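You operate a simulated robot arm through the tools that you are given. There is no shell and no other tool.

You run a simulated robot arm. Do the job below in one go: nothing can be reset, and whatever is moved stays where it is left.

JOB
Measure the biscuit, set the length dial and comb the biscuit square.
Fine: dial on the measured length; centre lane; draw the slider and the comb back. Where these are worked on the way, their far stop is far enough and under half their travel is too little: aligning comb.

It is judged by the outcome, as a careful person would: the job done as asked, and still so three seconds after it is handed in. It fails if anything else is knocked over, pushed out of place, dropped, spilled or broken.

ROBOT AND FRAMES
A 7-joint arm with a two-finger gripper, fixed in place. Base frame: the origin is at the foot of the arm, x ahead of it, y to its left, z up; the work surface is at about z = 880. Readings come in mm, rad, newtons and seconds.
With the tool pointing down near the work surface it reaches from about 100 to 600 mm from the base axis. Its first joint turns from -2.496 to 2.496 rad. Payload 1.47 kg.
The tool frame sits at the grasp point between the pads (the TCP): z along the fingers, y along the line on which they close. The tips reach 16 mm beyond it. The gripper opens to 87 mm. The gripper's body begins 55 mm behind the TCP.
Orientation is that of the tool frame in the base frame, as a unit quaternion [w, x, y, z]. With the fingers straight down and closing along the base's y, the tool's x points along the base's -x, its y along +y and its z along -z.

CONTROLS
- The arm moves only by the tool servo_tool. Its argument "steps" is a list of rows, each an object of numbers (a shift or turn left out is 0, a gripper value left out holds the last): "fingers": the opening, from 0 (shut) to 1 (fully open); "tx", "ty", "tz": the shift along the base's x, y, z in m; "rx", "ry", "rz": the turn, a rotation vector about the base's x, y, z in rad. In form: [{"fingers": .., "tx": .., "ty": .., "tz": .., "rx": .., "ry": .., "rz": ..}, ...]. A call has 1 to 20 rows; each row shifts and turns the commanded pose from where the row before left it. Rows are played at 5 a second. More than 50 mm and 0.15 rad between two rows, or a gripper value outside its range, and nothing of the call is played. A pose out of reach is approached as far as the arm can. The call stops where the force on the tool passes 70 N (or 10 N more than at its start, if that is more) or the arm is blocked; 0.2 s more then pass. The fingers move at their own pace (about 45 mm/s each) and stop on an object; they squeeze with about 28 N. The grip force told is the motor's: it shows also when the fingers shut on nothing. Time passes only in rows, and 0.2 s behind the last, so rows that do not move let the fingers close. It gives the time, the measured TCP pose, the force on the tool (base axes), the opening and the grip force at its end, in the units of the frame above (readings bear some noise), with the torque about the TCP (base axes, N m) and any sound that the robot's microphone picked up.
- Cameras (640 x 400 px; columns grow to the right, rows downward): "scene" is fixed at [47.9, -651.6, 1444.2]; the picture's right is [0.96, -0.29, 0.00], its down [-0.12, -0.40, -0.91] and it looks along [0.26, 0.87, -0.42] (base axes); focal length 363 px, centre (320, 200). "wrist" rides on the gripper at [73, 12, -89] in the tool frame; the picture's right is [-0.16, 0.99, 0.00], its down [-0.72, -0.12, -0.68] and it looks along [-0.67, -0.11, 0.73] (tool axes); focal length 247 px, centre (320, 200). There is no depth. A picture from a camera that has moved, and an enlarged one, comes with that camera's place and axes in the base frame and with its lens.
- get_image(camera): a new picture of that camera. It takes no simulated time.
- raise_lower(by): slides the trunk up (or, below 0, down) by that many mm; the arm rides with it, the base frame stays. It gives what a move gives, with no picture.
- inspect(camera, box): a new picture of the part [left, top, right, bottom] of that camera's present view, enlarged. It takes no simulated time.
- close_job(): hands the job in; it is judged then, once.

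Nothing tells you positions but the pictures and the camera data. Unless the task says otherwise, let go and move clear before handing in.

The tools are called as a command line: name --argument value ..., lists and objects as JSON in quotes. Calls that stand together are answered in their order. servo_tool: Moves the arm, as the interface text tells. Its arguments: {"type":"object","properties":{"steps":{"type":"array","items":{"type":"object","properties":{"fingers":{"type":"number"},"tx":{"type":"number"},"ty":{"type":"number"},"tz":{"type":"number"},"rx":{"type":"number"},"ry":{"type":"number"},"rz":{"type":"number"}}}}},"required":["steps"]} The other tools are called the same way: raise_lower (by) slides the trunk up or down; get_image (camera) takes a picture; inspect (camera, box) takes an enlarged picture of a part of a camera's view; close_job () hands the job in.

At the start:

```text
t: 0.0
tool_pos: [340.4, 236.4, 1213.3]
ee_rot: [0.0, 0.0, 1.0, -0.001]
force: [0.6, -0.7, -0.1]
wrist_torque: [0.01, 0.02, -0.05]
width: 87.2
grip_force: 0.0
trunk travel left (down, up): [-921.0, 319.0]
```

scene: 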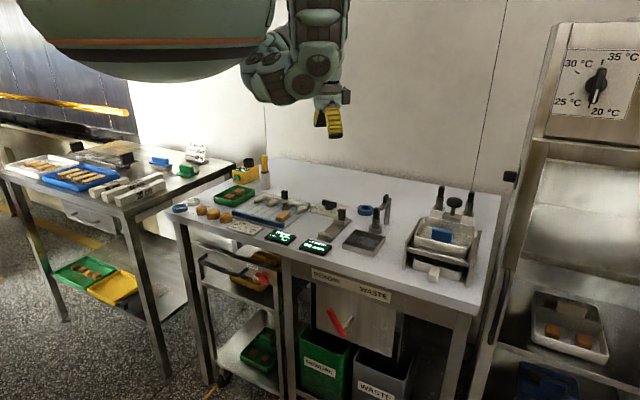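
wrist: 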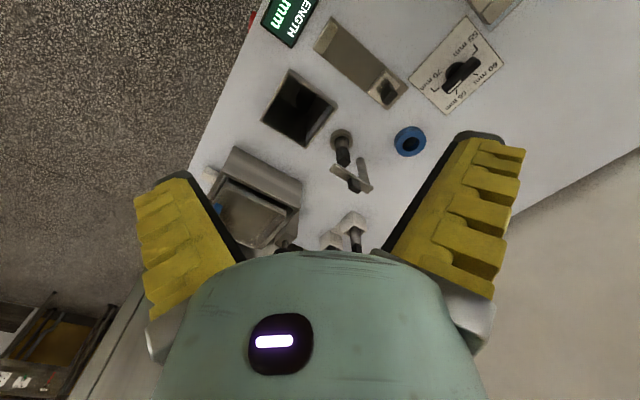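

I see a crowded bench with a dial, slider station, displays and biscuits. I'll take enlarged views before moving anything.

inspect --camera "scene" --box '[160, 150, 340, 262]'

inspect --camera "scene" --box '[230, 180, 390, 280]'

inspect --camera "scene" --box '[340, 170, 500, 290]'

inspect --camera "wrist" --box '[200, 0, 520, 200]'

```text
3.56 times, centred on (250, 206) of scene
camera zoom: at [47.9, -651.6, 1444.2], right [0.96, -0.29, 0.0], down [-0.12, -0.4, -0.91], along [0.26, 0.87, -0.42], focal length 1292 px, centre (569, 179)
```

zoom: 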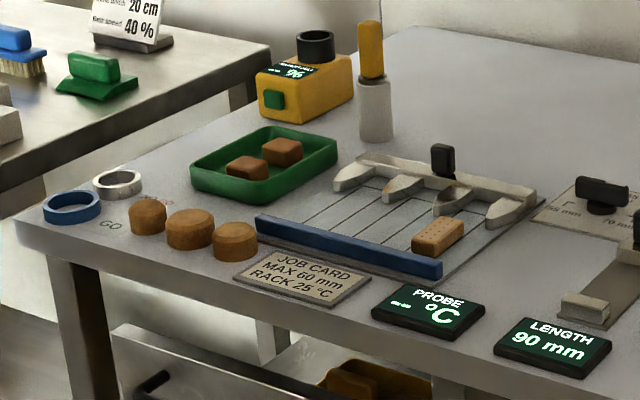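

```text
4.00 times, centred on (310, 230) of scene
camera zoom: at [47.9, -651.6, 1444.2], right [0.96, -0.29, 0.0], down [-0.12, -0.4, -0.91], along [0.26, 0.87, -0.42], focal length 1453 px, centre (360, 80)
```

zoom: 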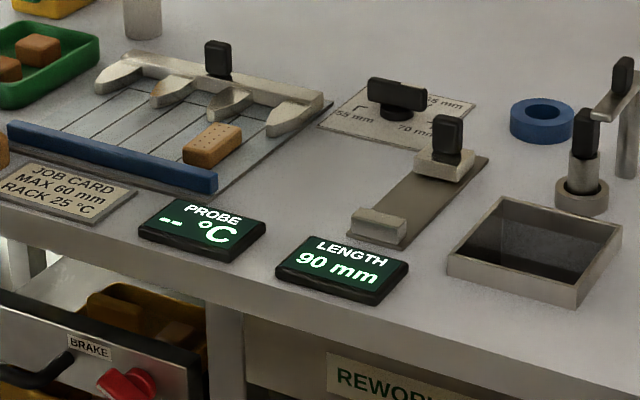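

```text
3.33 times, centred on (420, 230) of scene
camera zoom: at [47.9, -651.6, 1444.2], right [0.96, -0.29, 0.0], down [-0.12, -0.4, -0.91], along [0.26, 0.87, -0.42], focal length 1211 px, centre (-13, 100)
```

zoom: 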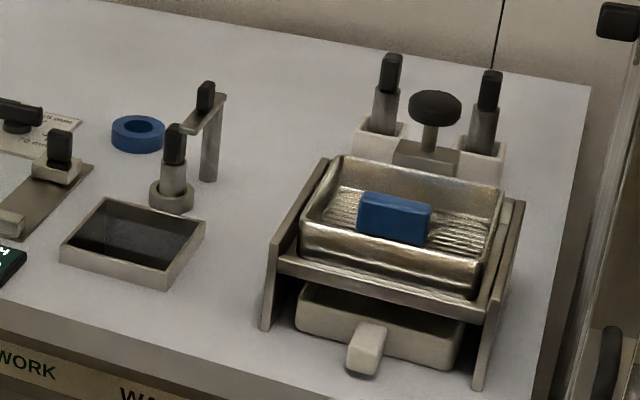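

```text
2.00 times, centred on (360, 100) of wrist
camera zoom: at [267.4, 248.8, 1302.4], right [0.16, 0.99, 0.0], down [0.72, -0.12, 0.68], along [0.67, -0.11, -0.73], focal length 494 px, centre (240, 400)
```

zoom: 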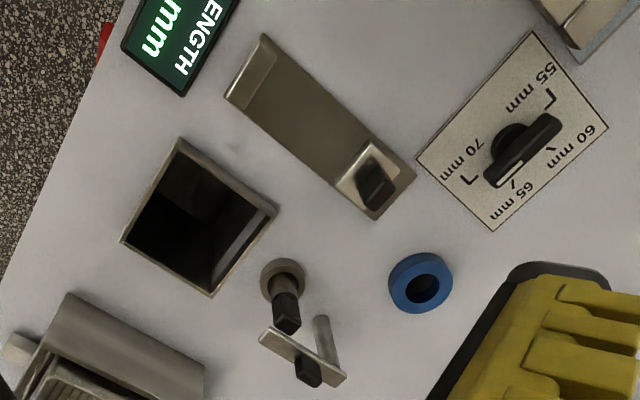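

Everything on the bench seems turned about 45° to the base: the comb plate with the biscuit near (236, 409), the length gauge from (333, 249) to (418, 336), and the dial near (407, 436). I'll turn the tool 45° and look from closer.

servo_tool --steps '[{"fingers": 1, "tx": -0.0283, "ty": 0.0032, "tz": -0.0138, "rz": 0.131}, {"tx": -0.0283, "ty": 0.0032, "tz": -0.0138, "rz": 0.131}, {"tx": -0.0283, "ty": 0.0032, "tz": -0.0138, "rz": 0.131}, {"tx": -0.0283, "ty": 0.0032, "tz": -0.0138, "rz": 0.131}, {"tx": -0.0283, "ty": 0.0032, "tz": -0.0138, "rz": 0.131}, {"tx": -0.0283, "ty": 0.0032, "tz": -0.0138, "rz": 0.1304}, {}]'

get_image --camera "wrist"

get_image --camera "scene"

```text
t: 1.6
tool_pos: [172.3, 253.5, 1131.7]
ee_rot: [0.0, -0.384, 0.923, 0.001]
force: [-0.6, -0.3, -0.1]
wrist_torque: [0.01, 0.02, 0.0]
width: 87.0
grip_force: 0.2
trunk travel left (down, up): [-921.0, 319.0]
```

```text
taken
camera wrist: at [112.4, 211.1, 1221.0], right [-0.59, 0.81, 0.0], down [0.59, 0.43, 0.68], along [0.55, 0.4, -0.73], focal length 247 px, centre (320, 200)
```

wrist: 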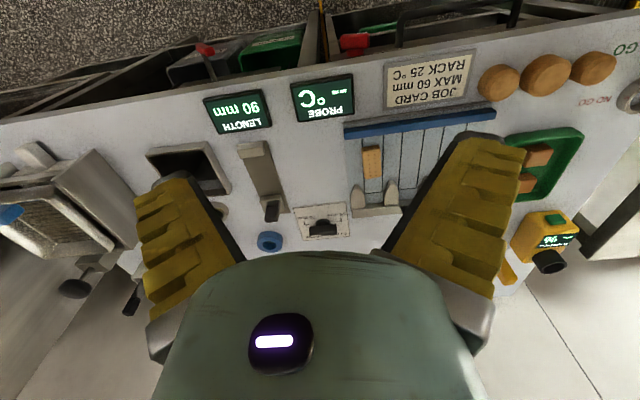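

```text
taken
```

scene: 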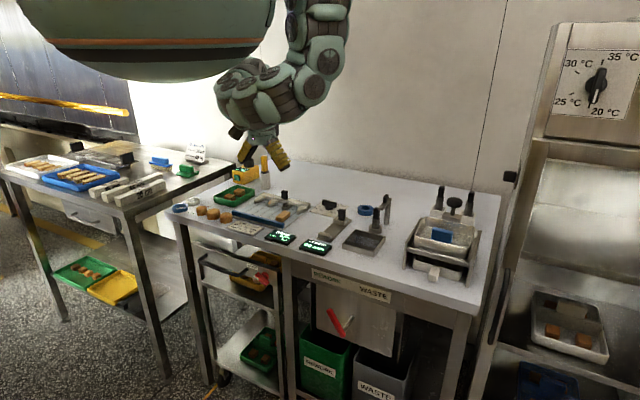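

The fixtures are in view, upside down in the wrist image. I'll enlarge the comb plate and gauge.

inspect --camera "wrist" --box '[330, 90, 490, 240]'

inspect --camera "wrist" --box '[200, 70, 400, 260]'

```text
2.67 times, centred on (410, 165) of wrist
camera zoom: at [112.4, 211.1, 1221.0], right [-0.59, 0.81, 0.0], down [0.59, 0.43, 0.68], along [0.55, 0.4, -0.73], focal length 659 px, centre (80, 293)
```

zoom: 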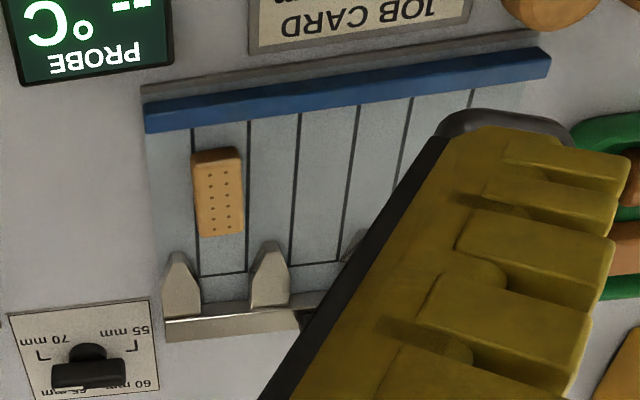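

```text
2.11 times, centred on (300, 165) of wrist
camera zoom: at [112.4, 211.1, 1221.0], right [-0.59, 0.81, 0.0], down [0.59, 0.43, 0.68], along [0.55, 0.4, -0.73], focal length 520 px, centre (362, 274)
```

zoom: 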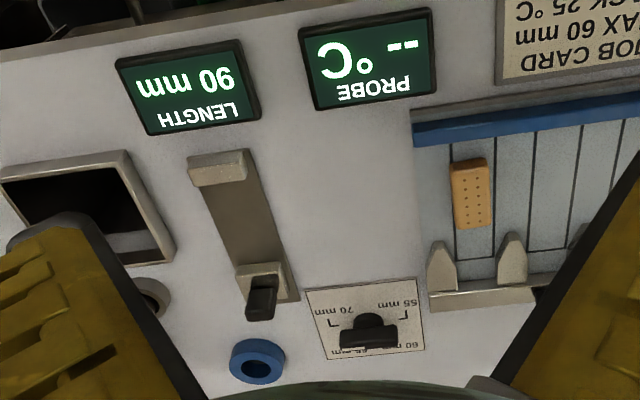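

The comb has three lanes with lines about 30 mm apart, and the biscuit is in the right-hand one, so the centre lane is at roughly v = −178 (v being the bench's right-hand axis). Next I'll look at the gauge from closer.

servo_tool --steps '[{"tx": 0.0222, "ty": -0.0205, "tz": -0.022, "rz": -0.0028}, {"tx": 0.0222, "ty": -0.0205, "tz": -0.022}, {"tx": 0.0222, "ty": -0.0205, "tz": -0.022}, {}]'

get_image --camera "wrist"

inspect --camera "wrist" --box '[220, 80, 460, 260]'

```text
t: 2.6
tool_pos: [237.0, 193.2, 1065.2]
ee_rot: [0.0, -0.382, 0.924, 0.001]
force: [-0.1, -0.5, 0.2]
wrist_torque: [-0.02, 0.01, -0.03]
width: 87.1
grip_force: 0.2
trunk travel left (down, up): [-921.0, 319.0]
```

```text
taken
camera wrist: at [177.8, 150.3, 1154.1], right [-0.59, 0.81, 0.0], down [0.6, 0.43, 0.68], along [0.55, 0.4, -0.73], focal length 247 px, centre (320, 200)
```

wrist: 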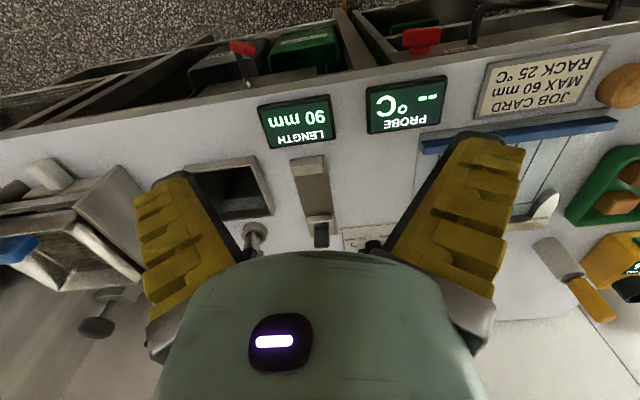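

```text
2.22 times, centred on (340, 170) of wrist
camera zoom: at [177.8, 150.3, 1154.1], right [-0.59, 0.81, 0.0], down [0.6, 0.43, 0.68], along [0.55, 0.4, -0.73], focal length 549 px, centre (276, 267)
```

zoom: 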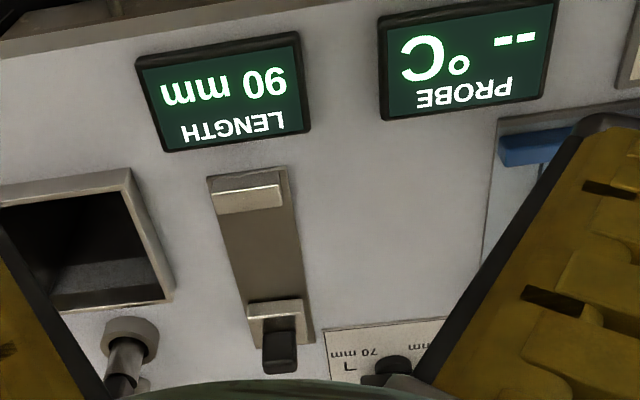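

The gauge's anvil face is at about u = 423 and the slider face at about u = 513, with its centre at about v = 65 (u being the bench's depth axis). Now I'll move toward the biscuit for a close look before gripping.

servo_tool --steps '[{"tx": -0.01176, "ty": 0.0332, "tz": -0.019}, {"tx": -0.01176, "ty": 0.0332, "tz": -0.019}, {"tx": -0.01176, "ty": 0.0332, "tz": -0.019}, {"tx": -0.01176, "ty": 0.0332, "tz": -0.019}, {"tx": -0.01176, "ty": 0.0332, "tz": -0.019}, {}]'

get_image --camera "wrist"

inspect --camera "wrist" --box '[220, 80, 460, 260]'

```text
t: 4.0
tool_pos: [176.7, 358.7, 971.3]
ee_rot: [-0.002, -0.381, 0.925, 0.0]
force: [0.1, 0.7, 0.2]
wrist_torque: [-0.02, -0.05, -0.01]
width: 87.1
grip_force: 0.0
trunk travel left (down, up): [-921.0, 319.0]
```

```text
taken
camera wrist: at [117.2, 316.8, 1060.3], right [-0.58, 0.81, 0.0], down [0.6, 0.43, 0.68], along [0.55, 0.4, -0.73], focal length 247 px, centre (320, 200)
```

wrist: 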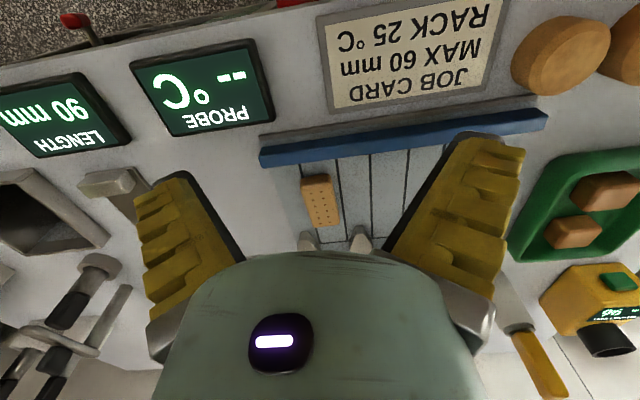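

```text
2.22 times, centred on (340, 170) of wrist
camera zoom: at [117.2, 316.8, 1060.3], right [-0.58, 0.81, 0.0], down [0.6, 0.43, 0.68], along [0.55, 0.4, -0.73], focal length 549 px, centre (276, 267)
```

zoom: 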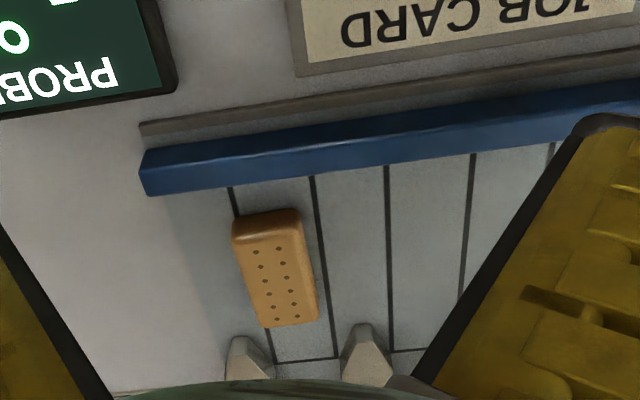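

The biscuit is about 55 mm long, centred near u = 466, v = −118, with its top at about z = 897. I'll move above it, narrow the fingers and descend to grip its sides.

servo_tool --steps '[{"fingers": 0.62, "tx": 0.0347, "ty": 0.0271, "rz": 0.006}, {"tx": 0.0347, "ty": 0.0271}, {"tz": -0.025}, {"tz": -0.023}, {}]'

get_image --camera "wrist"

inspect --camera "scene" --box '[230, 180, 350, 255]'

```text
t: 5.2
tool_pos: [223.1, 375.9, 966.7]
ee_rot: [0.0, -0.384, 0.923, 0.0]
force: [0.3, 0.1, -0.3]
wrist_torque: [0.03, 0.0, -0.01]
width: 59.1
grip_force: 3.6
out of reach, approached as far as the arm can: row 1, 2, 3, 4
trunk travel left (down, up): [-921.0, 319.0]
```

```text
taken
camera wrist: at [162.4, 332.1, 1055.6], right [-0.59, 0.81, 0.0], down [0.59, 0.43, 0.68], along [0.55, 0.4, -0.73], focal length 247 px, centre (320, 200)
```

wrist: 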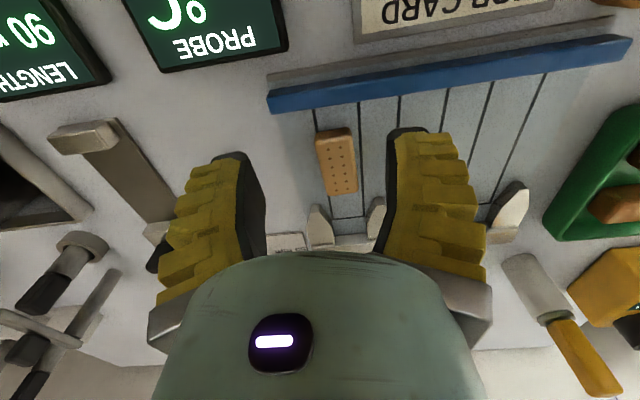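

```text
5.33 times, centred on (290, 218) of scene
camera zoom: at [47.9, -651.6, 1444.2], right [0.96, -0.29, 0.0], down [-0.12, -0.4, -0.91], along [0.26, 0.87, -0.42], focal length 1938 px, centre (480, 107)
```

zoom: 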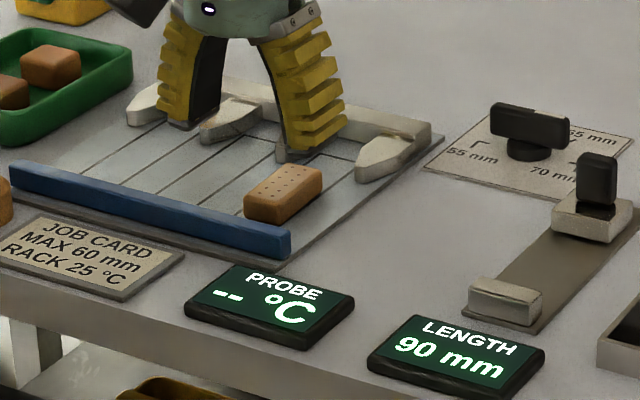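

The pose was out of reach because the arm is mounted high above the bench. I'll back the tool up and lower the trunk to gain reach.

servo_tool --steps '[{"tx": -0.01, "ty": -0.008, "tz": 0.044}, {"tx": -0.01, "ty": -0.008, "tz": 0.044}, {"tx": -0.01, "ty": -0.008, "tz": 0.044}, {"tx": -0.01, "ty": -0.008, "tz": 0.044}, {"tx": -0.01, "ty": -0.008, "tz": 0.044}, {}]'

```text
t: 6.6
tool_pos: [174.4, 336.8, 1187.0]
ee_rot: [-0.001, -0.385, 0.923, -0.001]
force: [0.2, -0.1, -0.1]
wrist_torque: [0.02, 0.03, 0.03]
width: 59.0
grip_force: 3.4
trunk travel left (down, up): [-921.0, 319.0]
```

raise_lower --by -100

get_image --camera "scene"

```text
t: 7.9
tool_pos: [174.2, 338.4, 1087.8]
ee_rot: [0.0, -0.385, 0.923, 0.0]
force: [-0.6, 0.1, 0.0]
wrist_torque: [0.0, 0.0, 0.04]
width: 59.1
grip_force: 4.3
trunk travel left (down, up): [-821.0, 419.0]
```

```text
taken
```

scene: 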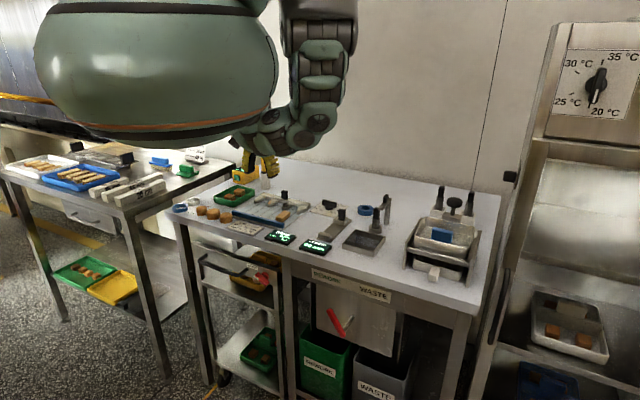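

raise_lower --by -100

servo_tool --steps '[{"tx": 0.036, "ty": 0.0373, "tz": -0.009}, {"tx": 0.036, "ty": 0.0373, "tz": -0.009}, {}]'

get_image --camera "wrist"

get_image --camera "scene"

```text
t: 9.3
tool_pos: [173.8, 337.9, 987.5]
ee_rot: [0.0, -0.385, 0.923, 0.001]
force: [-0.2, 0.0, -0.4]
wrist_torque: [-0.02, -0.02, 0.02]
width: 59.0
grip_force: 3.9
trunk travel left (down, up): [-721.0, 519.0]
```

```text
refused: row 1 steps farther than a row can; nothing moved
```

```text
taken
camera wrist: at [114.2, 295.3, 1076.4], right [-0.59, 0.81, 0.0], down [0.59, 0.43, 0.68], along [0.55, 0.4, -0.73], focal length 247 px, centre (320, 200)
```

wrist: 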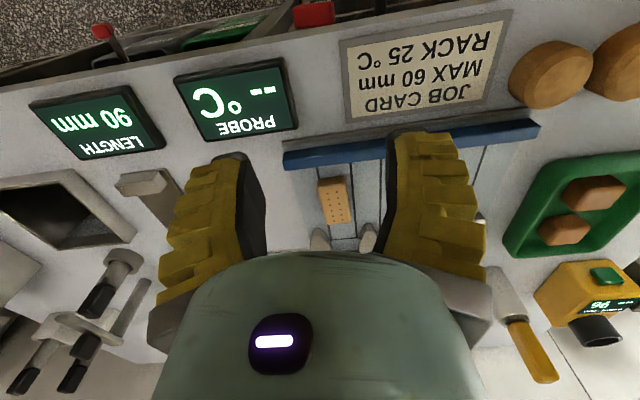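

```text
taken
```

scene: 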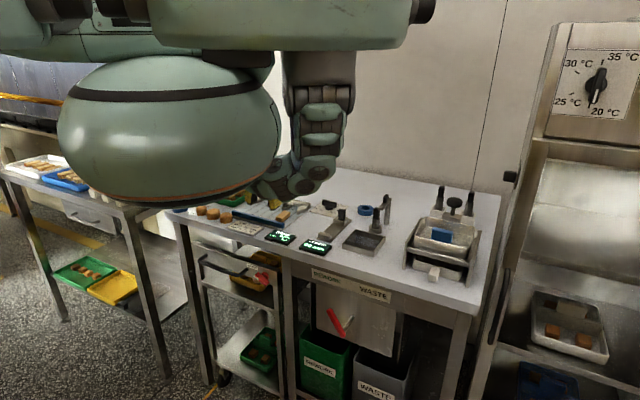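

servo_tool --steps '[{"tx": 0.024, "ty": 0.025, "tz": -0.007}, {"tx": 0.024, "ty": 0.025, "tz": -0.007}, {"tx": 0.024, "ty": 0.025, "tz": -0.006}, {}]'

inspect --camera "wrist" --box '[220, 70, 460, 260]'

```text
t: 10.3
tool_pos: [245.4, 413.9, 966.8]
ee_rot: [-0.001, -0.385, 0.923, 0.001]
force: [0.6, 1.2, 0.4]
wrist_torque: [0.04, 0.0, 0.0]
width: 58.8
grip_force: 3.6
trunk travel left (down, up): [-721.0, 519.0]
```

```text
2.11 times, centred on (340, 165) of wrist
camera zoom: at [187.5, 370.6, 1056.9], right [-0.59, 0.81, 0.0], down [0.59, 0.43, 0.68], along [0.55, 0.4, -0.73], focal length 520 px, centre (278, 274)
```

zoom: 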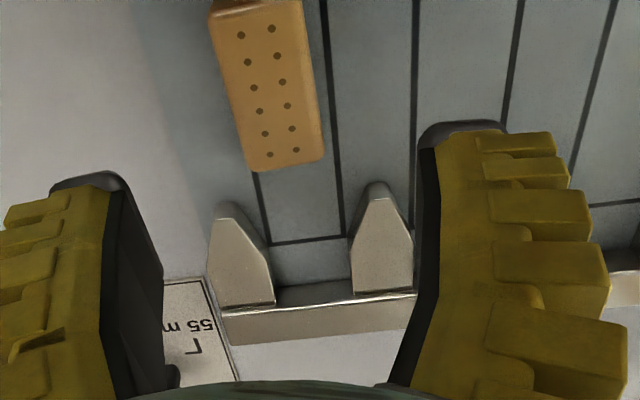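

The TCP is now above the biscuit within reach. I'll descend and grip.

servo_tool --steps '[{"tx": 0.001, "ty": -0.001, "tz": -0.02, "rz": -0.005}, {"tz": -0.02}, {"tz": -0.013}, {"tz": -0.008}, {"tz": -0.002}, {}]'

get_image --camera "wrist"

inspect --camera "scene" --box '[230, 180, 350, 255]'

```text
t: 11.7
tool_pos: [247.3, 412.5, 904.6]
ee_rot: [0.0, -0.382, 0.924, 0.002]
force: [0.5, 0.6, 0.6]
wrist_torque: [-0.02, -0.01, 0.0]
width: 58.9
grip_force: 3.8
trunk travel left (down, up): [-721.0, 519.0]
```

```text
taken
camera wrist: at [187.2, 369.6, 992.9], right [-0.59, 0.81, 0.0], down [0.59, 0.43, 0.68], along [0.55, 0.4, -0.73], focal length 247 px, centre (320, 200)
```

wrist: 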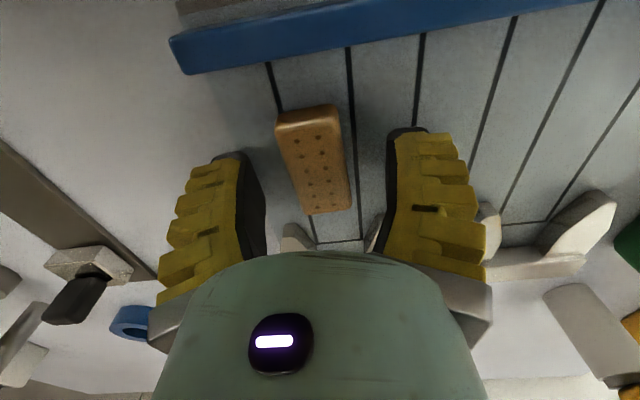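

```text
5.33 times, centred on (290, 218) of scene
camera zoom: at [47.9, -651.6, 1444.2], right [0.96, -0.29, 0.0], down [-0.12, -0.4, -0.91], along [0.26, 0.87, -0.42], focal length 1938 px, centre (480, 107)
```

zoom: 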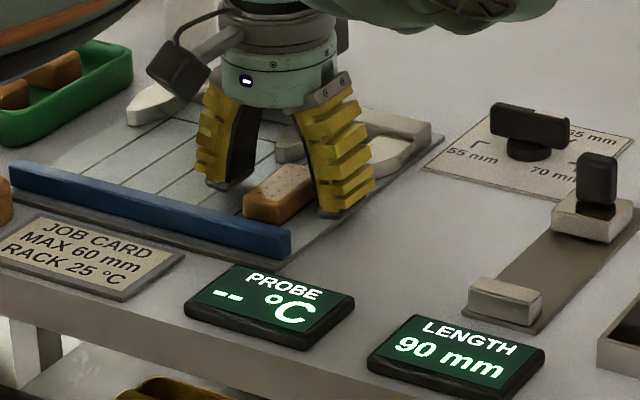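

servo_tool --steps '[{"tz": -0.003}, {"fingers": 0.4}, {"fingers": 0.1}, {}, {}, {}]'

get_image --camera "wrist"

```text
t: 13.1
tool_pos: [246.2, 413.9, 902.3]
ee_rot: [0.0, -0.382, 0.924, 0.001]
force: [0.1, -1.9, 3.6]
wrist_torque: [-0.01, 0.01, 0.0]
width: 25.7
grip_force: 13.6
trunk travel left (down, up): [-721.0, 519.0]
```

```text
taken
camera wrist: at [187.3, 369.5, 990.2], right [-0.59, 0.81, 0.0], down [0.59, 0.43, 0.68], along [0.55, 0.4, -0.73], focal length 247 px, centre (320, 200)
```

wrist: 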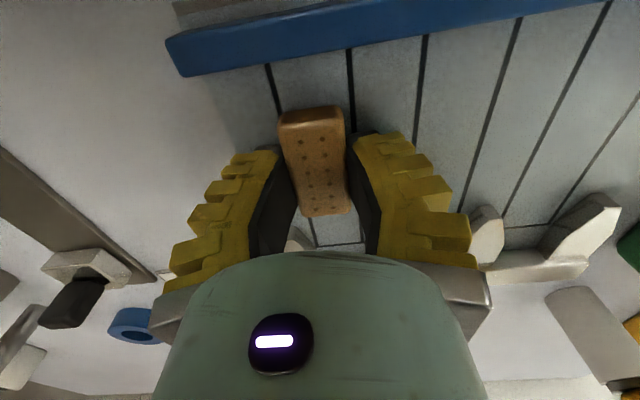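

The biscuit is gripped (25.7 mm wide). I'll lift it and carry it over the gauge, between the anvil and the slider.

servo_tool --steps '[{"tz": 0.01}, {"tz": 0.03}, {"tz": 0.04}, {"tx": 0.0252, "ty": -0.0268}, {"tx": 0.0252, "ty": -0.0268}, {"tx": 0.0252, "ty": -0.0268}, {"tx": 0.0252, "ty": -0.0268}, {"tx": 0.0252, "ty": -0.0268}, {}]'

get_image --camera "wrist"

inspect --camera "wrist" --box '[200, 0, 440, 260]'

inspect --camera "scene" --box '[280, 170, 420, 260]'

```text
t: 15.1
tool_pos: [372.8, 276.9, 979.7]
ee_rot: [0.001, -0.382, 0.924, 0.0]
force: [0.2, 0.4, -0.5]
wrist_torque: [0.01, 0.03, -0.03]
width: 23.5
grip_force: 13.7
trunk travel left (down, up): [-721.0, 519.0]
```

```text
taken
camera wrist: at [313.7, 234.3, 1069.1], right [-0.59, 0.81, 0.0], down [0.59, 0.43, 0.68], along [0.55, 0.4, -0.73], focal length 247 px, centre (320, 200)
```

wrist: 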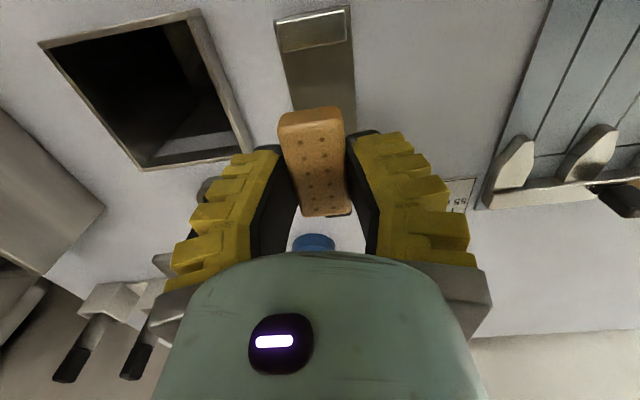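

```text
1.54 times, centred on (320, 130) of wrist
camera zoom: at [313.7, 234.3, 1069.1], right [-0.59, 0.81, 0.0], down [0.59, 0.43, 0.68], along [0.55, 0.4, -0.73], focal length 380 px, centre (320, 308)
```

zoom: 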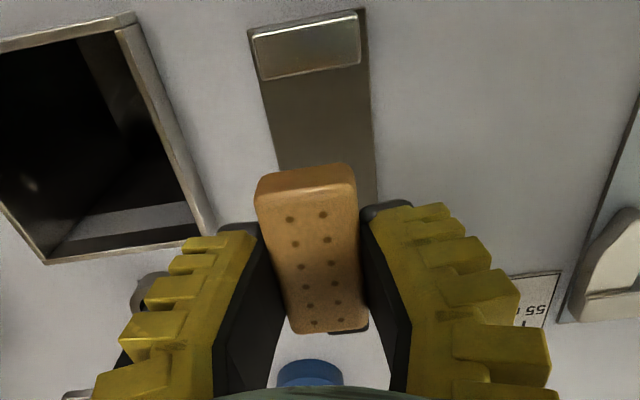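

```text
4.44 times, centred on (350, 215) of scene
camera zoom: at [47.9, -651.6, 1444.2], right [0.96, -0.29, 0.0], down [-0.12, -0.4, -0.91], along [0.26, 0.87, -0.42], focal length 1615 px, centre (187, 133)
```

zoom: 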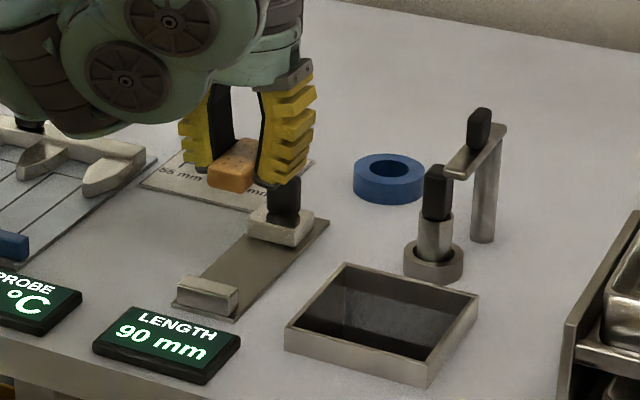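

The biscuit is over the gauge with clear gaps of 8 mm or so to the anvil and 27 mm to the slider. I'll lower it gently.

servo_tool --steps '[{"tx": -0.0014, "ty": 0.0014, "tz": -0.03}, {"tz": -0.025}, {"tz": -0.013}, {"tz": -0.004}, {"tz": -0.001}, {}]'

inspect --camera "scene" --box '[290, 190, 390, 260]'

get_image --camera "wrist"

```text
t: 16.5
tool_pos: [370.5, 279.6, 907.5]
ee_rot: [0.0, -0.382, 0.924, 0.0]
force: [0.2, 0.6, -0.5]
wrist_torque: [-0.02, 0.01, 0.0]
width: 23.4
grip_force: 14.3
trunk travel left (down, up): [-721.0, 519.0]
```

```text
5.71 times, centred on (340, 225) of scene
camera zoom: at [47.9, -651.6, 1444.2], right [0.96, -0.29, 0.0], down [-0.12, -0.4, -0.91], along [0.26, 0.87, -0.42], focal length 2076 px, centre (206, 57)
```

zoom: 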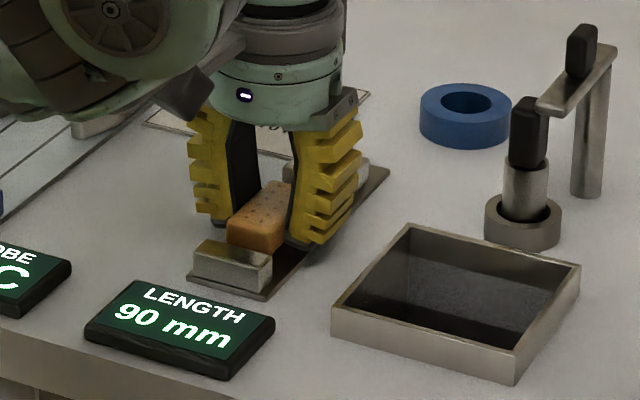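

```text
taken
camera wrist: at [311.3, 236.4, 997.0], right [-0.59, 0.81, 0.0], down [0.59, 0.43, 0.68], along [0.55, 0.4, -0.73], focal length 247 px, centre (320, 200)
```

wrist: 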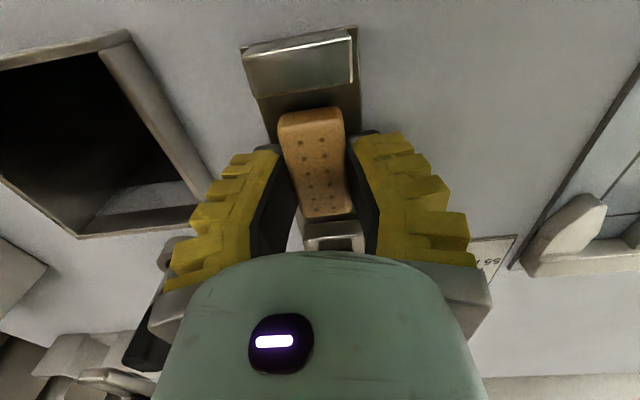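

servo_tool --steps '[{"tz": -0.0015}, {"tz": -0.0015}, {"tz": -0.0015}, {}]'

```text
t: 17.5
tool_pos: [371.4, 279.5, 904.6]
ee_rot: [0.0, -0.382, 0.924, 0.001]
force: [0.0, -0.5, -0.8]
wrist_torque: [-0.02, -0.01, -0.03]
width: 23.6
grip_force: 14.1
trunk travel left (down, up): [-721.0, 519.0]
```

servo_tool --steps '[{"tz": -0.001}, {"tz": -0.001}, {"tz": -0.001}, {}]'

inspect --camera "scene" --box '[300, 200, 370, 250]'

```text
t: 18.5
tool_pos: [371.6, 279.1, 900.4]
ee_rot: [0.002, -0.382, 0.924, 0.0]
force: [-0.7, -1.9, 5.9]
wrist_torque: [-0.08, 0.05, 0.0]
width: 26.0
grip_force: 14.0
trunk travel left (down, up): [-721.0, 519.0]
```

```text
8.00 times, centred on (335, 225) of scene
camera zoom: at [47.9, -651.6, 1444.2], right [0.96, -0.29, 0.0], down [-0.12, -0.4, -0.91], along [0.26, 0.87, -0.42], focal length 2907 px, centre (200, 0)
```

zoom: 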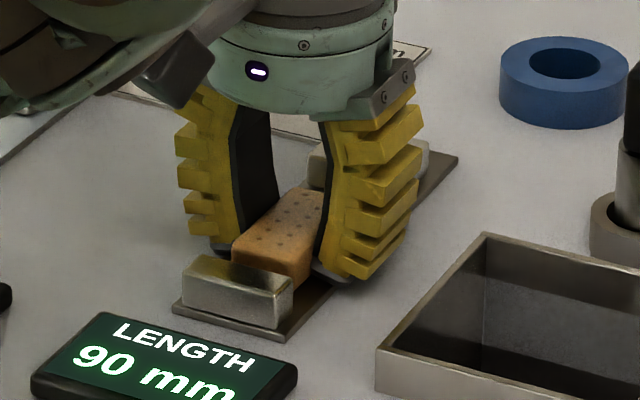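

The biscuit touches the gauge plate. I'll open, then rise and look.

servo_tool --steps '[{"fingers": 0.35}, {"fingers": 0.6}, {}, {"tz": 0.03}, {"tz": 0.04}, {"tx": -0.02, "ty": -0.02, "tz": 0.02}, {}]'

get_image --camera "wrist"

inspect --camera "wrist" --box '[220, 60, 420, 260]'

inspect --camera "scene" --box '[290, 190, 390, 260]'

```text
t: 20.1
tool_pos: [351.4, 259.2, 990.2]
ee_rot: [0.0, -0.382, 0.924, -0.001]
force: [-0.1, -0.6, 0.7]
wrist_torque: [-0.01, 0.0, -0.02]
width: 57.4
grip_force: 3.3
trunk travel left (down, up): [-721.0, 519.0]
```

```text
taken
camera wrist: at [292.0, 215.0, 1078.4], right [-0.59, 0.81, 0.0], down [0.59, 0.43, 0.68], along [0.55, 0.4, -0.73], focal length 247 px, centre (320, 200)
```

wrist: 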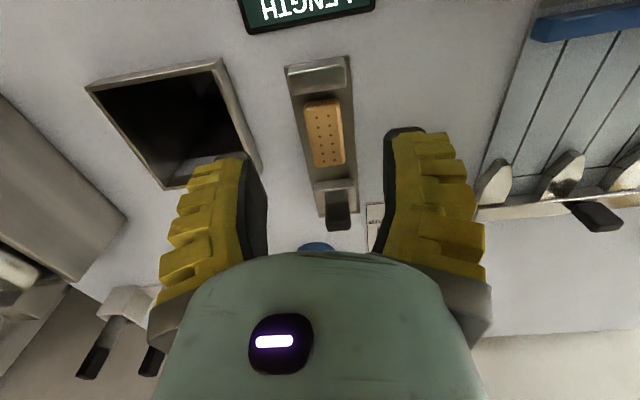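

```text
2.00 times, centred on (320, 160) of wrist
camera zoom: at [292.0, 215.0, 1078.4], right [-0.59, 0.81, 0.0], down [0.59, 0.43, 0.68], along [0.55, 0.4, -0.73], focal length 494 px, centre (320, 280)
```

zoom: 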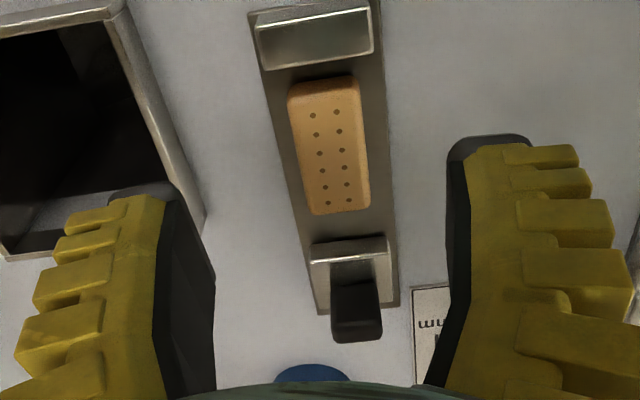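

```text
5.71 times, centred on (340, 225) of scene
camera zoom: at [47.9, -651.6, 1444.2], right [0.96, -0.29, 0.0], down [-0.12, -0.4, -0.91], along [0.26, 0.87, -0.42], focal length 2076 px, centre (206, 57)
```

zoom: 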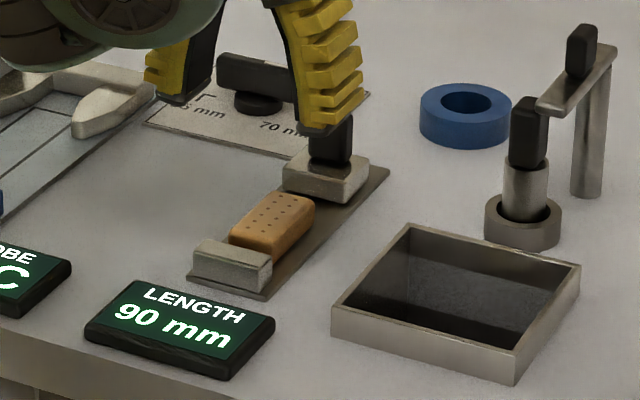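

The biscuit sits square in the gauge. The slider's knob is at about u = 536, v = 65, z = 900–926; I'll go over it, descend and grip it.

servo_tool --steps '[{"tx": 0.0245, "ty": 0.0246}, {"tx": 0.0245, "ty": 0.0246}, {"tx": 0.0245, "ty": 0.0246}, {"tz": -0.025}, {}]'

get_image --camera "wrist"

inspect --camera "scene" --box '[290, 180, 390, 250]'

```text
t: 21.3
tool_pos: [425.1, 333.2, 965.2]
ee_rot: [0.0, -0.381, 0.924, 0.001]
force: [-0.7, 0.0, -0.1]
wrist_torque: [0.01, 0.01, -0.02]
width: 57.2
grip_force: 3.3
trunk travel left (down, up): [-721.0, 519.0]
```

```text
taken
camera wrist: at [366.0, 290.0, 1053.5], right [-0.58, 0.81, 0.0], down [0.6, 0.43, 0.68], along [0.55, 0.4, -0.73], focal length 247 px, centre (320, 200)
```

wrist: 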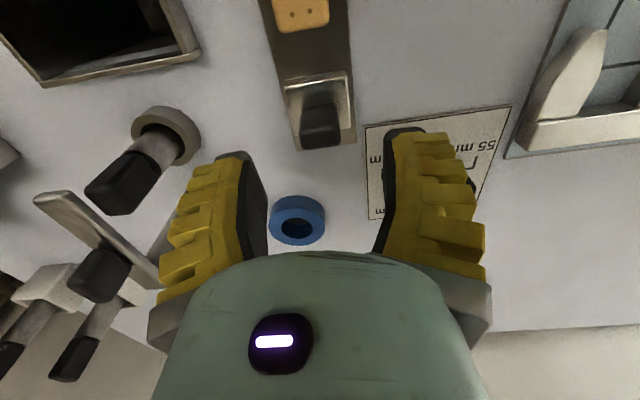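

```text
5.71 times, centred on (340, 215) of scene
camera zoom: at [47.9, -651.6, 1444.2], right [0.96, -0.29, 0.0], down [-0.12, -0.4, -0.91], along [0.26, 0.87, -0.42], focal length 2076 px, centre (206, 114)
```

zoom: 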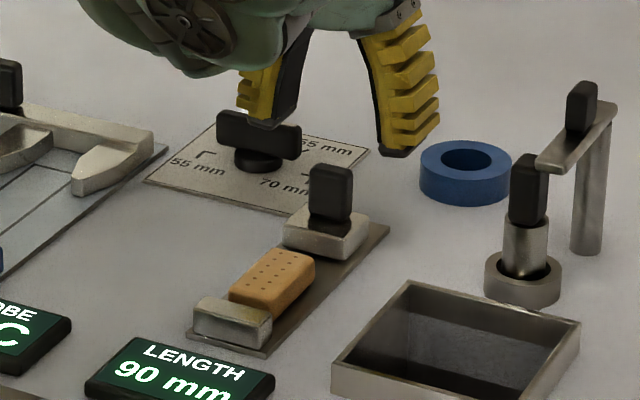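

servo_tool --steps '[{"fingers": 0.5, "tz": -0.02}, {"tz": -0.018}, {"tz": -0.008}, {"tz": -0.002}, {}]'

get_image --camera "wrist"

inspect --camera "scene" --box '[290, 180, 390, 250]'

```text
t: 22.5
tool_pos: [426.3, 332.5, 917.7]
ee_rot: [0.001, -0.383, 0.924, 0.0]
force: [0.3, -0.1, -0.4]
wrist_torque: [-0.01, -0.03, 0.03]
width: 49.0
grip_force: 4.0
trunk travel left (down, up): [-721.0, 519.0]
```

```text
taken
camera wrist: at [365.1, 291.0, 1006.5], right [-0.59, 0.81, 0.0], down [0.59, 0.43, 0.68], along [0.55, 0.4, -0.73], focal length 247 px, centre (320, 200)
```

wrist: 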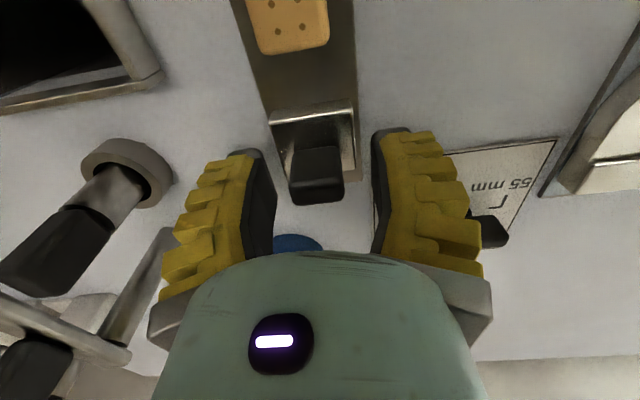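

```text
5.71 times, centred on (340, 215) of scene
camera zoom: at [47.9, -651.6, 1444.2], right [0.96, -0.29, 0.0], down [-0.12, -0.4, -0.91], along [0.26, 0.87, -0.42], focal length 2076 px, centre (206, 114)
```

zoom: 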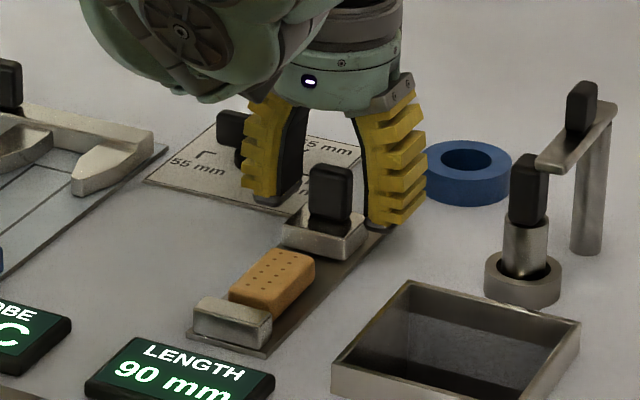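

The fingers straddle the knob. I'll close on it.

servo_tool --steps '[{"fingers": 0.3}, {"fingers": 0.1}, {}, {}, {}]'

```text
t: 23.7
tool_pos: [425.3, 333.5, 917.8]
ee_rot: [0.0, -0.382, 0.924, 0.0]
force: [-2.9, -7.2, 15.0]
wrist_torque: [-0.26, 0.22, 0.03]
width: 19.7
grip_force: 29.9
trunk travel left (down, up): [-721.0, 519.0]
```

servo_tool --steps '[{"tz": 0.001}, {"tx": -0.0035, "ty": -0.0035}, {"tx": -0.0035, "ty": -0.0035}, {}]'

inspect --camera "scene" --box '[290, 180, 390, 250]'

```text
t: 24.7
tool_pos: [418.7, 326.3, 920.4]
ee_rot: [0.001, -0.382, 0.924, 0.0]
force: [2.6, -0.7, 2.6]
wrist_torque: [0.36, -0.37, -0.06]
width: 13.6
grip_force: 29.6
trunk travel left (down, up): [-721.0, 519.0]
```

```text
5.71 times, centred on (340, 215) of scene
camera zoom: at [47.9, -651.6, 1444.2], right [0.96, -0.29, 0.0], down [-0.12, -0.4, -0.91], along [0.26, 0.87, -0.42], focal length 2076 px, centre (206, 114)
```

zoom: 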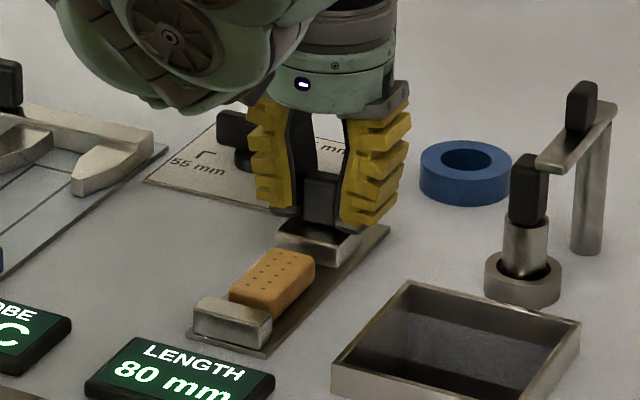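

The slider moves and the display follows (80 mm). I'll continue slowly.

servo_tool --steps '[{"tx": -0.0035, "ty": -0.0035}, {"tx": -0.0035, "ty": -0.0035}, {"tx": -0.0025, "ty": -0.0025}, {}]'

inspect --camera "scene" --box '[290, 180, 390, 250]'

```text
t: 25.7
tool_pos: [409.6, 317.0, 919.8]
ee_rot: [0.001, -0.382, 0.924, 0.001]
force: [0.8, -0.5, 3.9]
wrist_torque: [0.02, -0.05, 0.0]
width: 14.2
grip_force: 30.3
trunk travel left (down, up): [-721.0, 519.0]
```

```text
5.71 times, centred on (340, 215) of scene
camera zoom: at [47.9, -651.6, 1444.2], right [0.96, -0.29, 0.0], down [-0.12, -0.4, -0.91], along [0.26, 0.87, -0.42], focal length 2076 px, centre (206, 114)
```

zoom: 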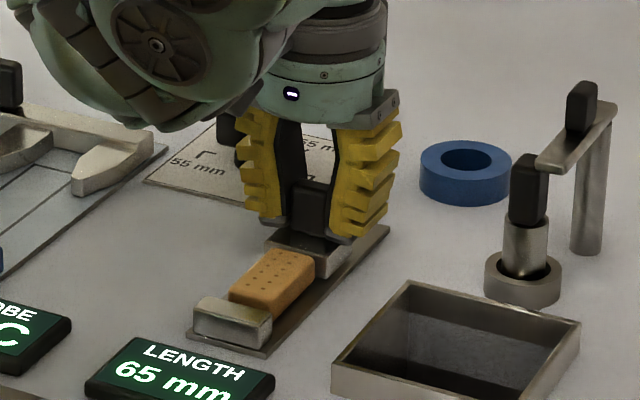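

servo_tool --steps '[{"tx": -0.0014, "ty": -0.0014}, {"tx": -0.0014, "ty": -0.0014}, {}]'

inspect --camera "scene" --box '[290, 180, 390, 250]'

get_image --camera "wrist"

```text
t: 26.5
tool_pos: [405.7, 313.9, 919.6]
ee_rot: [0.001, -0.381, 0.925, 0.0]
force: [1.3, -1.1, 3.9]
wrist_torque: [0.18, -0.22, -0.01]
width: 14.2
grip_force: 30.0
trunk travel left (down, up): [-721.0, 519.0]
```

```text
5.71 times, centred on (340, 215) of scene
camera zoom: at [47.9, -651.6, 1444.2], right [0.96, -0.29, 0.0], down [-0.12, -0.4, -0.91], along [0.26, 0.87, -0.42], focal length 2076 px, centre (206, 114)
```

zoom: 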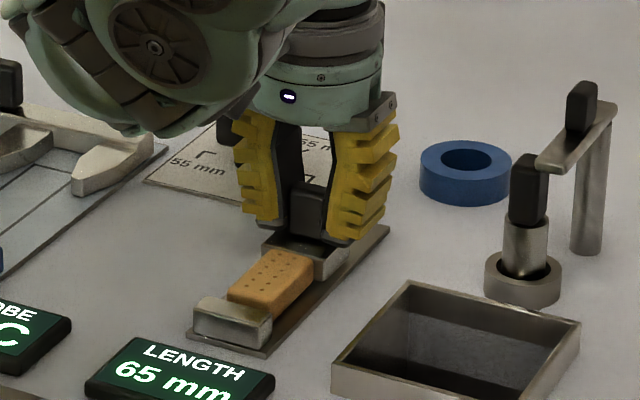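

```text
taken
camera wrist: at [346.5, 271.4, 1008.5], right [-0.59, 0.81, 0.0], down [0.59, 0.43, 0.68], along [0.55, 0.4, -0.73], focal length 247 px, centre (320, 200)
```

wrist: 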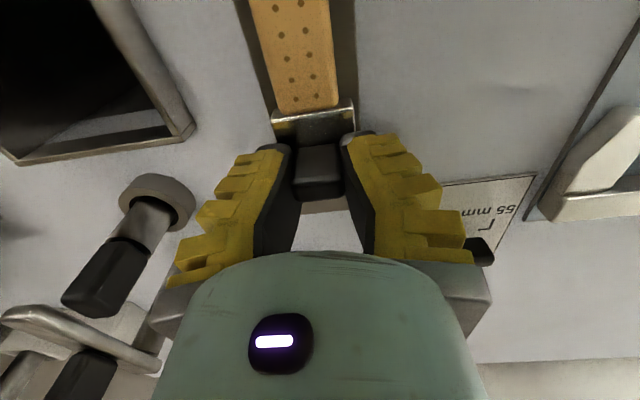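

servo_tool --steps '[{"tx": -0.0014, "ty": -0.0014}, {"tx": -0.0014, "ty": -0.0014}, {}]'

inspect --camera "scene" --box '[290, 200, 370, 256]'

```text
t: 27.3
tool_pos: [403.7, 311.0, 920.3]
ee_rot: [0.001, -0.383, 0.924, 0.0]
force: [1.4, -0.4, 4.7]
wrist_torque: [0.28, -0.29, 0.04]
width: 14.3
grip_force: 29.8
trunk travel left (down, up): [-721.0, 519.0]
```

```text
7.14 times, centred on (330, 228) of scene
camera zoom: at [47.9, -651.6, 1444.2], right [0.96, -0.29, 0.0], down [-0.12, -0.4, -0.91], along [0.26, 0.87, -0.42], focal length 2595 px, centre (249, 0)
```

zoom: 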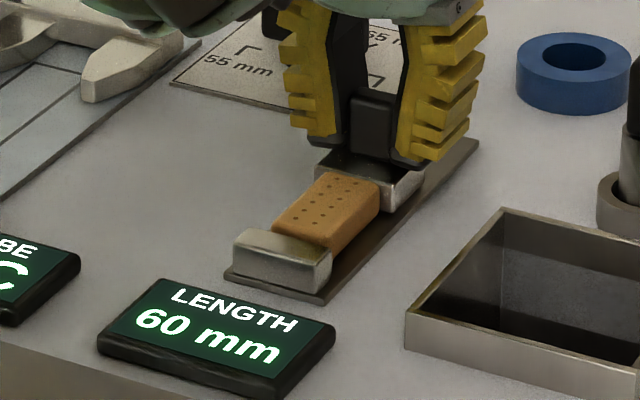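

The display reads 60 mm but no pressing force is felt yet. I'll continue in small steps until firm contact.

servo_tool --steps '[{"tx": -0.0014, "ty": -0.0014}, {}]'

servo_tool --steps '[{"tx": -0.0007, "ty": -0.0007}, {}]'

inspect --camera "scene" --box '[290, 200, 370, 256]'

```text
t: 27.9
tool_pos: [402.4, 310.0, 919.1]
ee_rot: [0.0, -0.382, 0.924, 0.0]
force: [0.2, 0.4, 6.0]
wrist_torque: [0.09, -0.06, -0.05]
width: 14.6
grip_force: 29.7
trunk travel left (down, up): [-721.0, 519.0]
```

```text
t: 28.5
tool_pos: [401.2, 309.5, 919.2]
ee_rot: [0.0, -0.382, 0.924, 0.0]
force: [1.7, -0.4, 5.3]
wrist_torque: [-0.07, 0.01, 0.0]
width: 14.8
grip_force: 30.1
trunk travel left (down, up): [-721.0, 519.0]
```

```text
7.14 times, centred on (330, 228) of scene
camera zoom: at [47.9, -651.6, 1444.2], right [0.96, -0.29, 0.0], down [-0.12, -0.4, -0.91], along [0.26, 0.87, -0.42], focal length 2595 px, centre (249, 0)
```

zoom: 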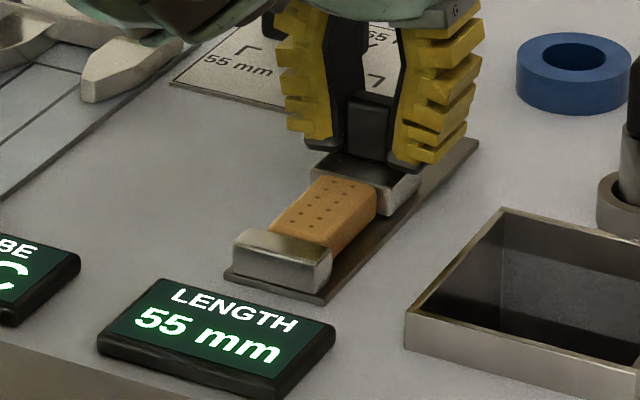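

servo_tool --steps '[{"tx": -0.0007, "ty": -0.0007}, {}]'

servo_tool --steps '[{"tx": -0.0007, "ty": -0.0007}, {}]'

inspect --camera "scene" --box '[290, 200, 370, 256]'

```text
t: 29.1
tool_pos: [401.6, 309.3, 918.1]
ee_rot: [0.001, -0.382, 0.924, 0.001]
force: [1.1, -1.0, 6.8]
wrist_torque: [-0.15, 0.15, 0.01]
width: 15.4
grip_force: 29.8
trunk travel left (down, up): [-721.0, 519.0]
```

```text
t: 29.7
tool_pos: [399.7, 307.8, 920.3]
ee_rot: [0.001, -0.382, 0.924, 0.001]
force: [0.7, 1.0, 6.3]
wrist_torque: [-0.04, 0.07, 0.0]
width: 14.8
grip_force: 29.7
trunk travel left (down, up): [-721.0, 519.0]
```

```text
7.14 times, centred on (330, 228) of scene
camera zoom: at [47.9, -651.6, 1444.2], right [0.96, -0.29, 0.0], down [-0.12, -0.4, -0.91], along [0.26, 0.87, -0.42], focal length 2595 px, centre (249, 0)
```

zoom: 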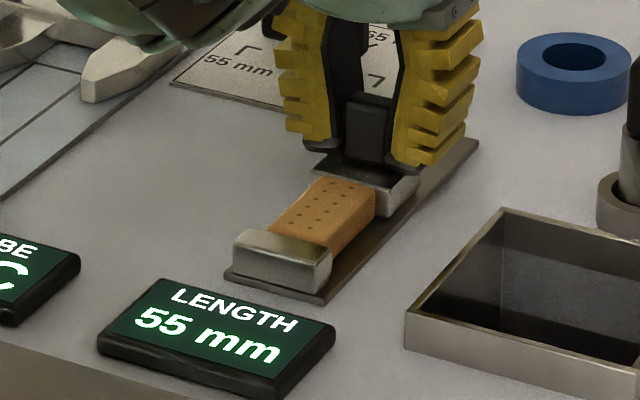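

servo_tool --steps '[{"tx": -0.0007, "ty": -0.0007}, {"tx": -0.0007, "ty": -0.0007}, {}]'

inspect --camera "scene" --box '[290, 200, 370, 256]'

get_image --camera "wrist"

```text
t: 30.5
tool_pos: [400.5, 306.6, 920.8]
ee_rot: [0.003, -0.382, 0.924, 0.001]
force: [10.9, 10.2, -8.9]
wrist_torque: [0.29, -0.3, -0.03]
width: 12.0
grip_force: 29.8
trunk travel left (down, up): [-721.0, 519.0]
```

```text
7.14 times, centred on (330, 228) of scene
camera zoom: at [47.9, -651.6, 1444.2], right [0.96, -0.29, 0.0], down [-0.12, -0.4, -0.91], along [0.26, 0.87, -0.42], focal length 2595 px, centre (249, 0)
```

zoom: 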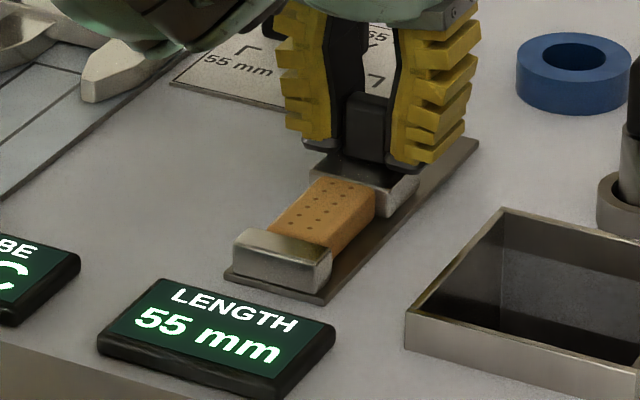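

```text
taken
camera wrist: at [340.1, 265.0, 1008.8], right [-0.59, 0.81, 0.0], down [0.59, 0.43, 0.68], along [0.55, 0.4, -0.73], focal length 247 px, centre (320, 200)
```

wrist: 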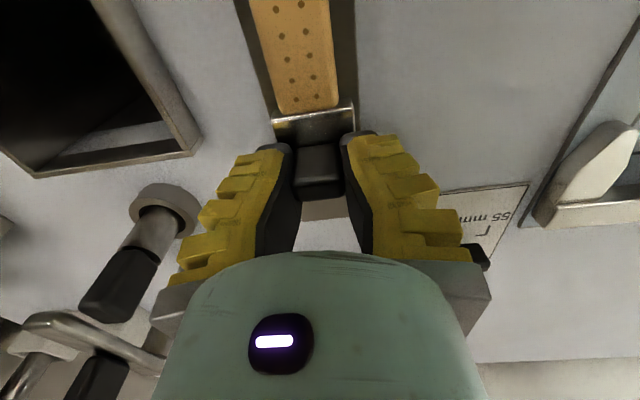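

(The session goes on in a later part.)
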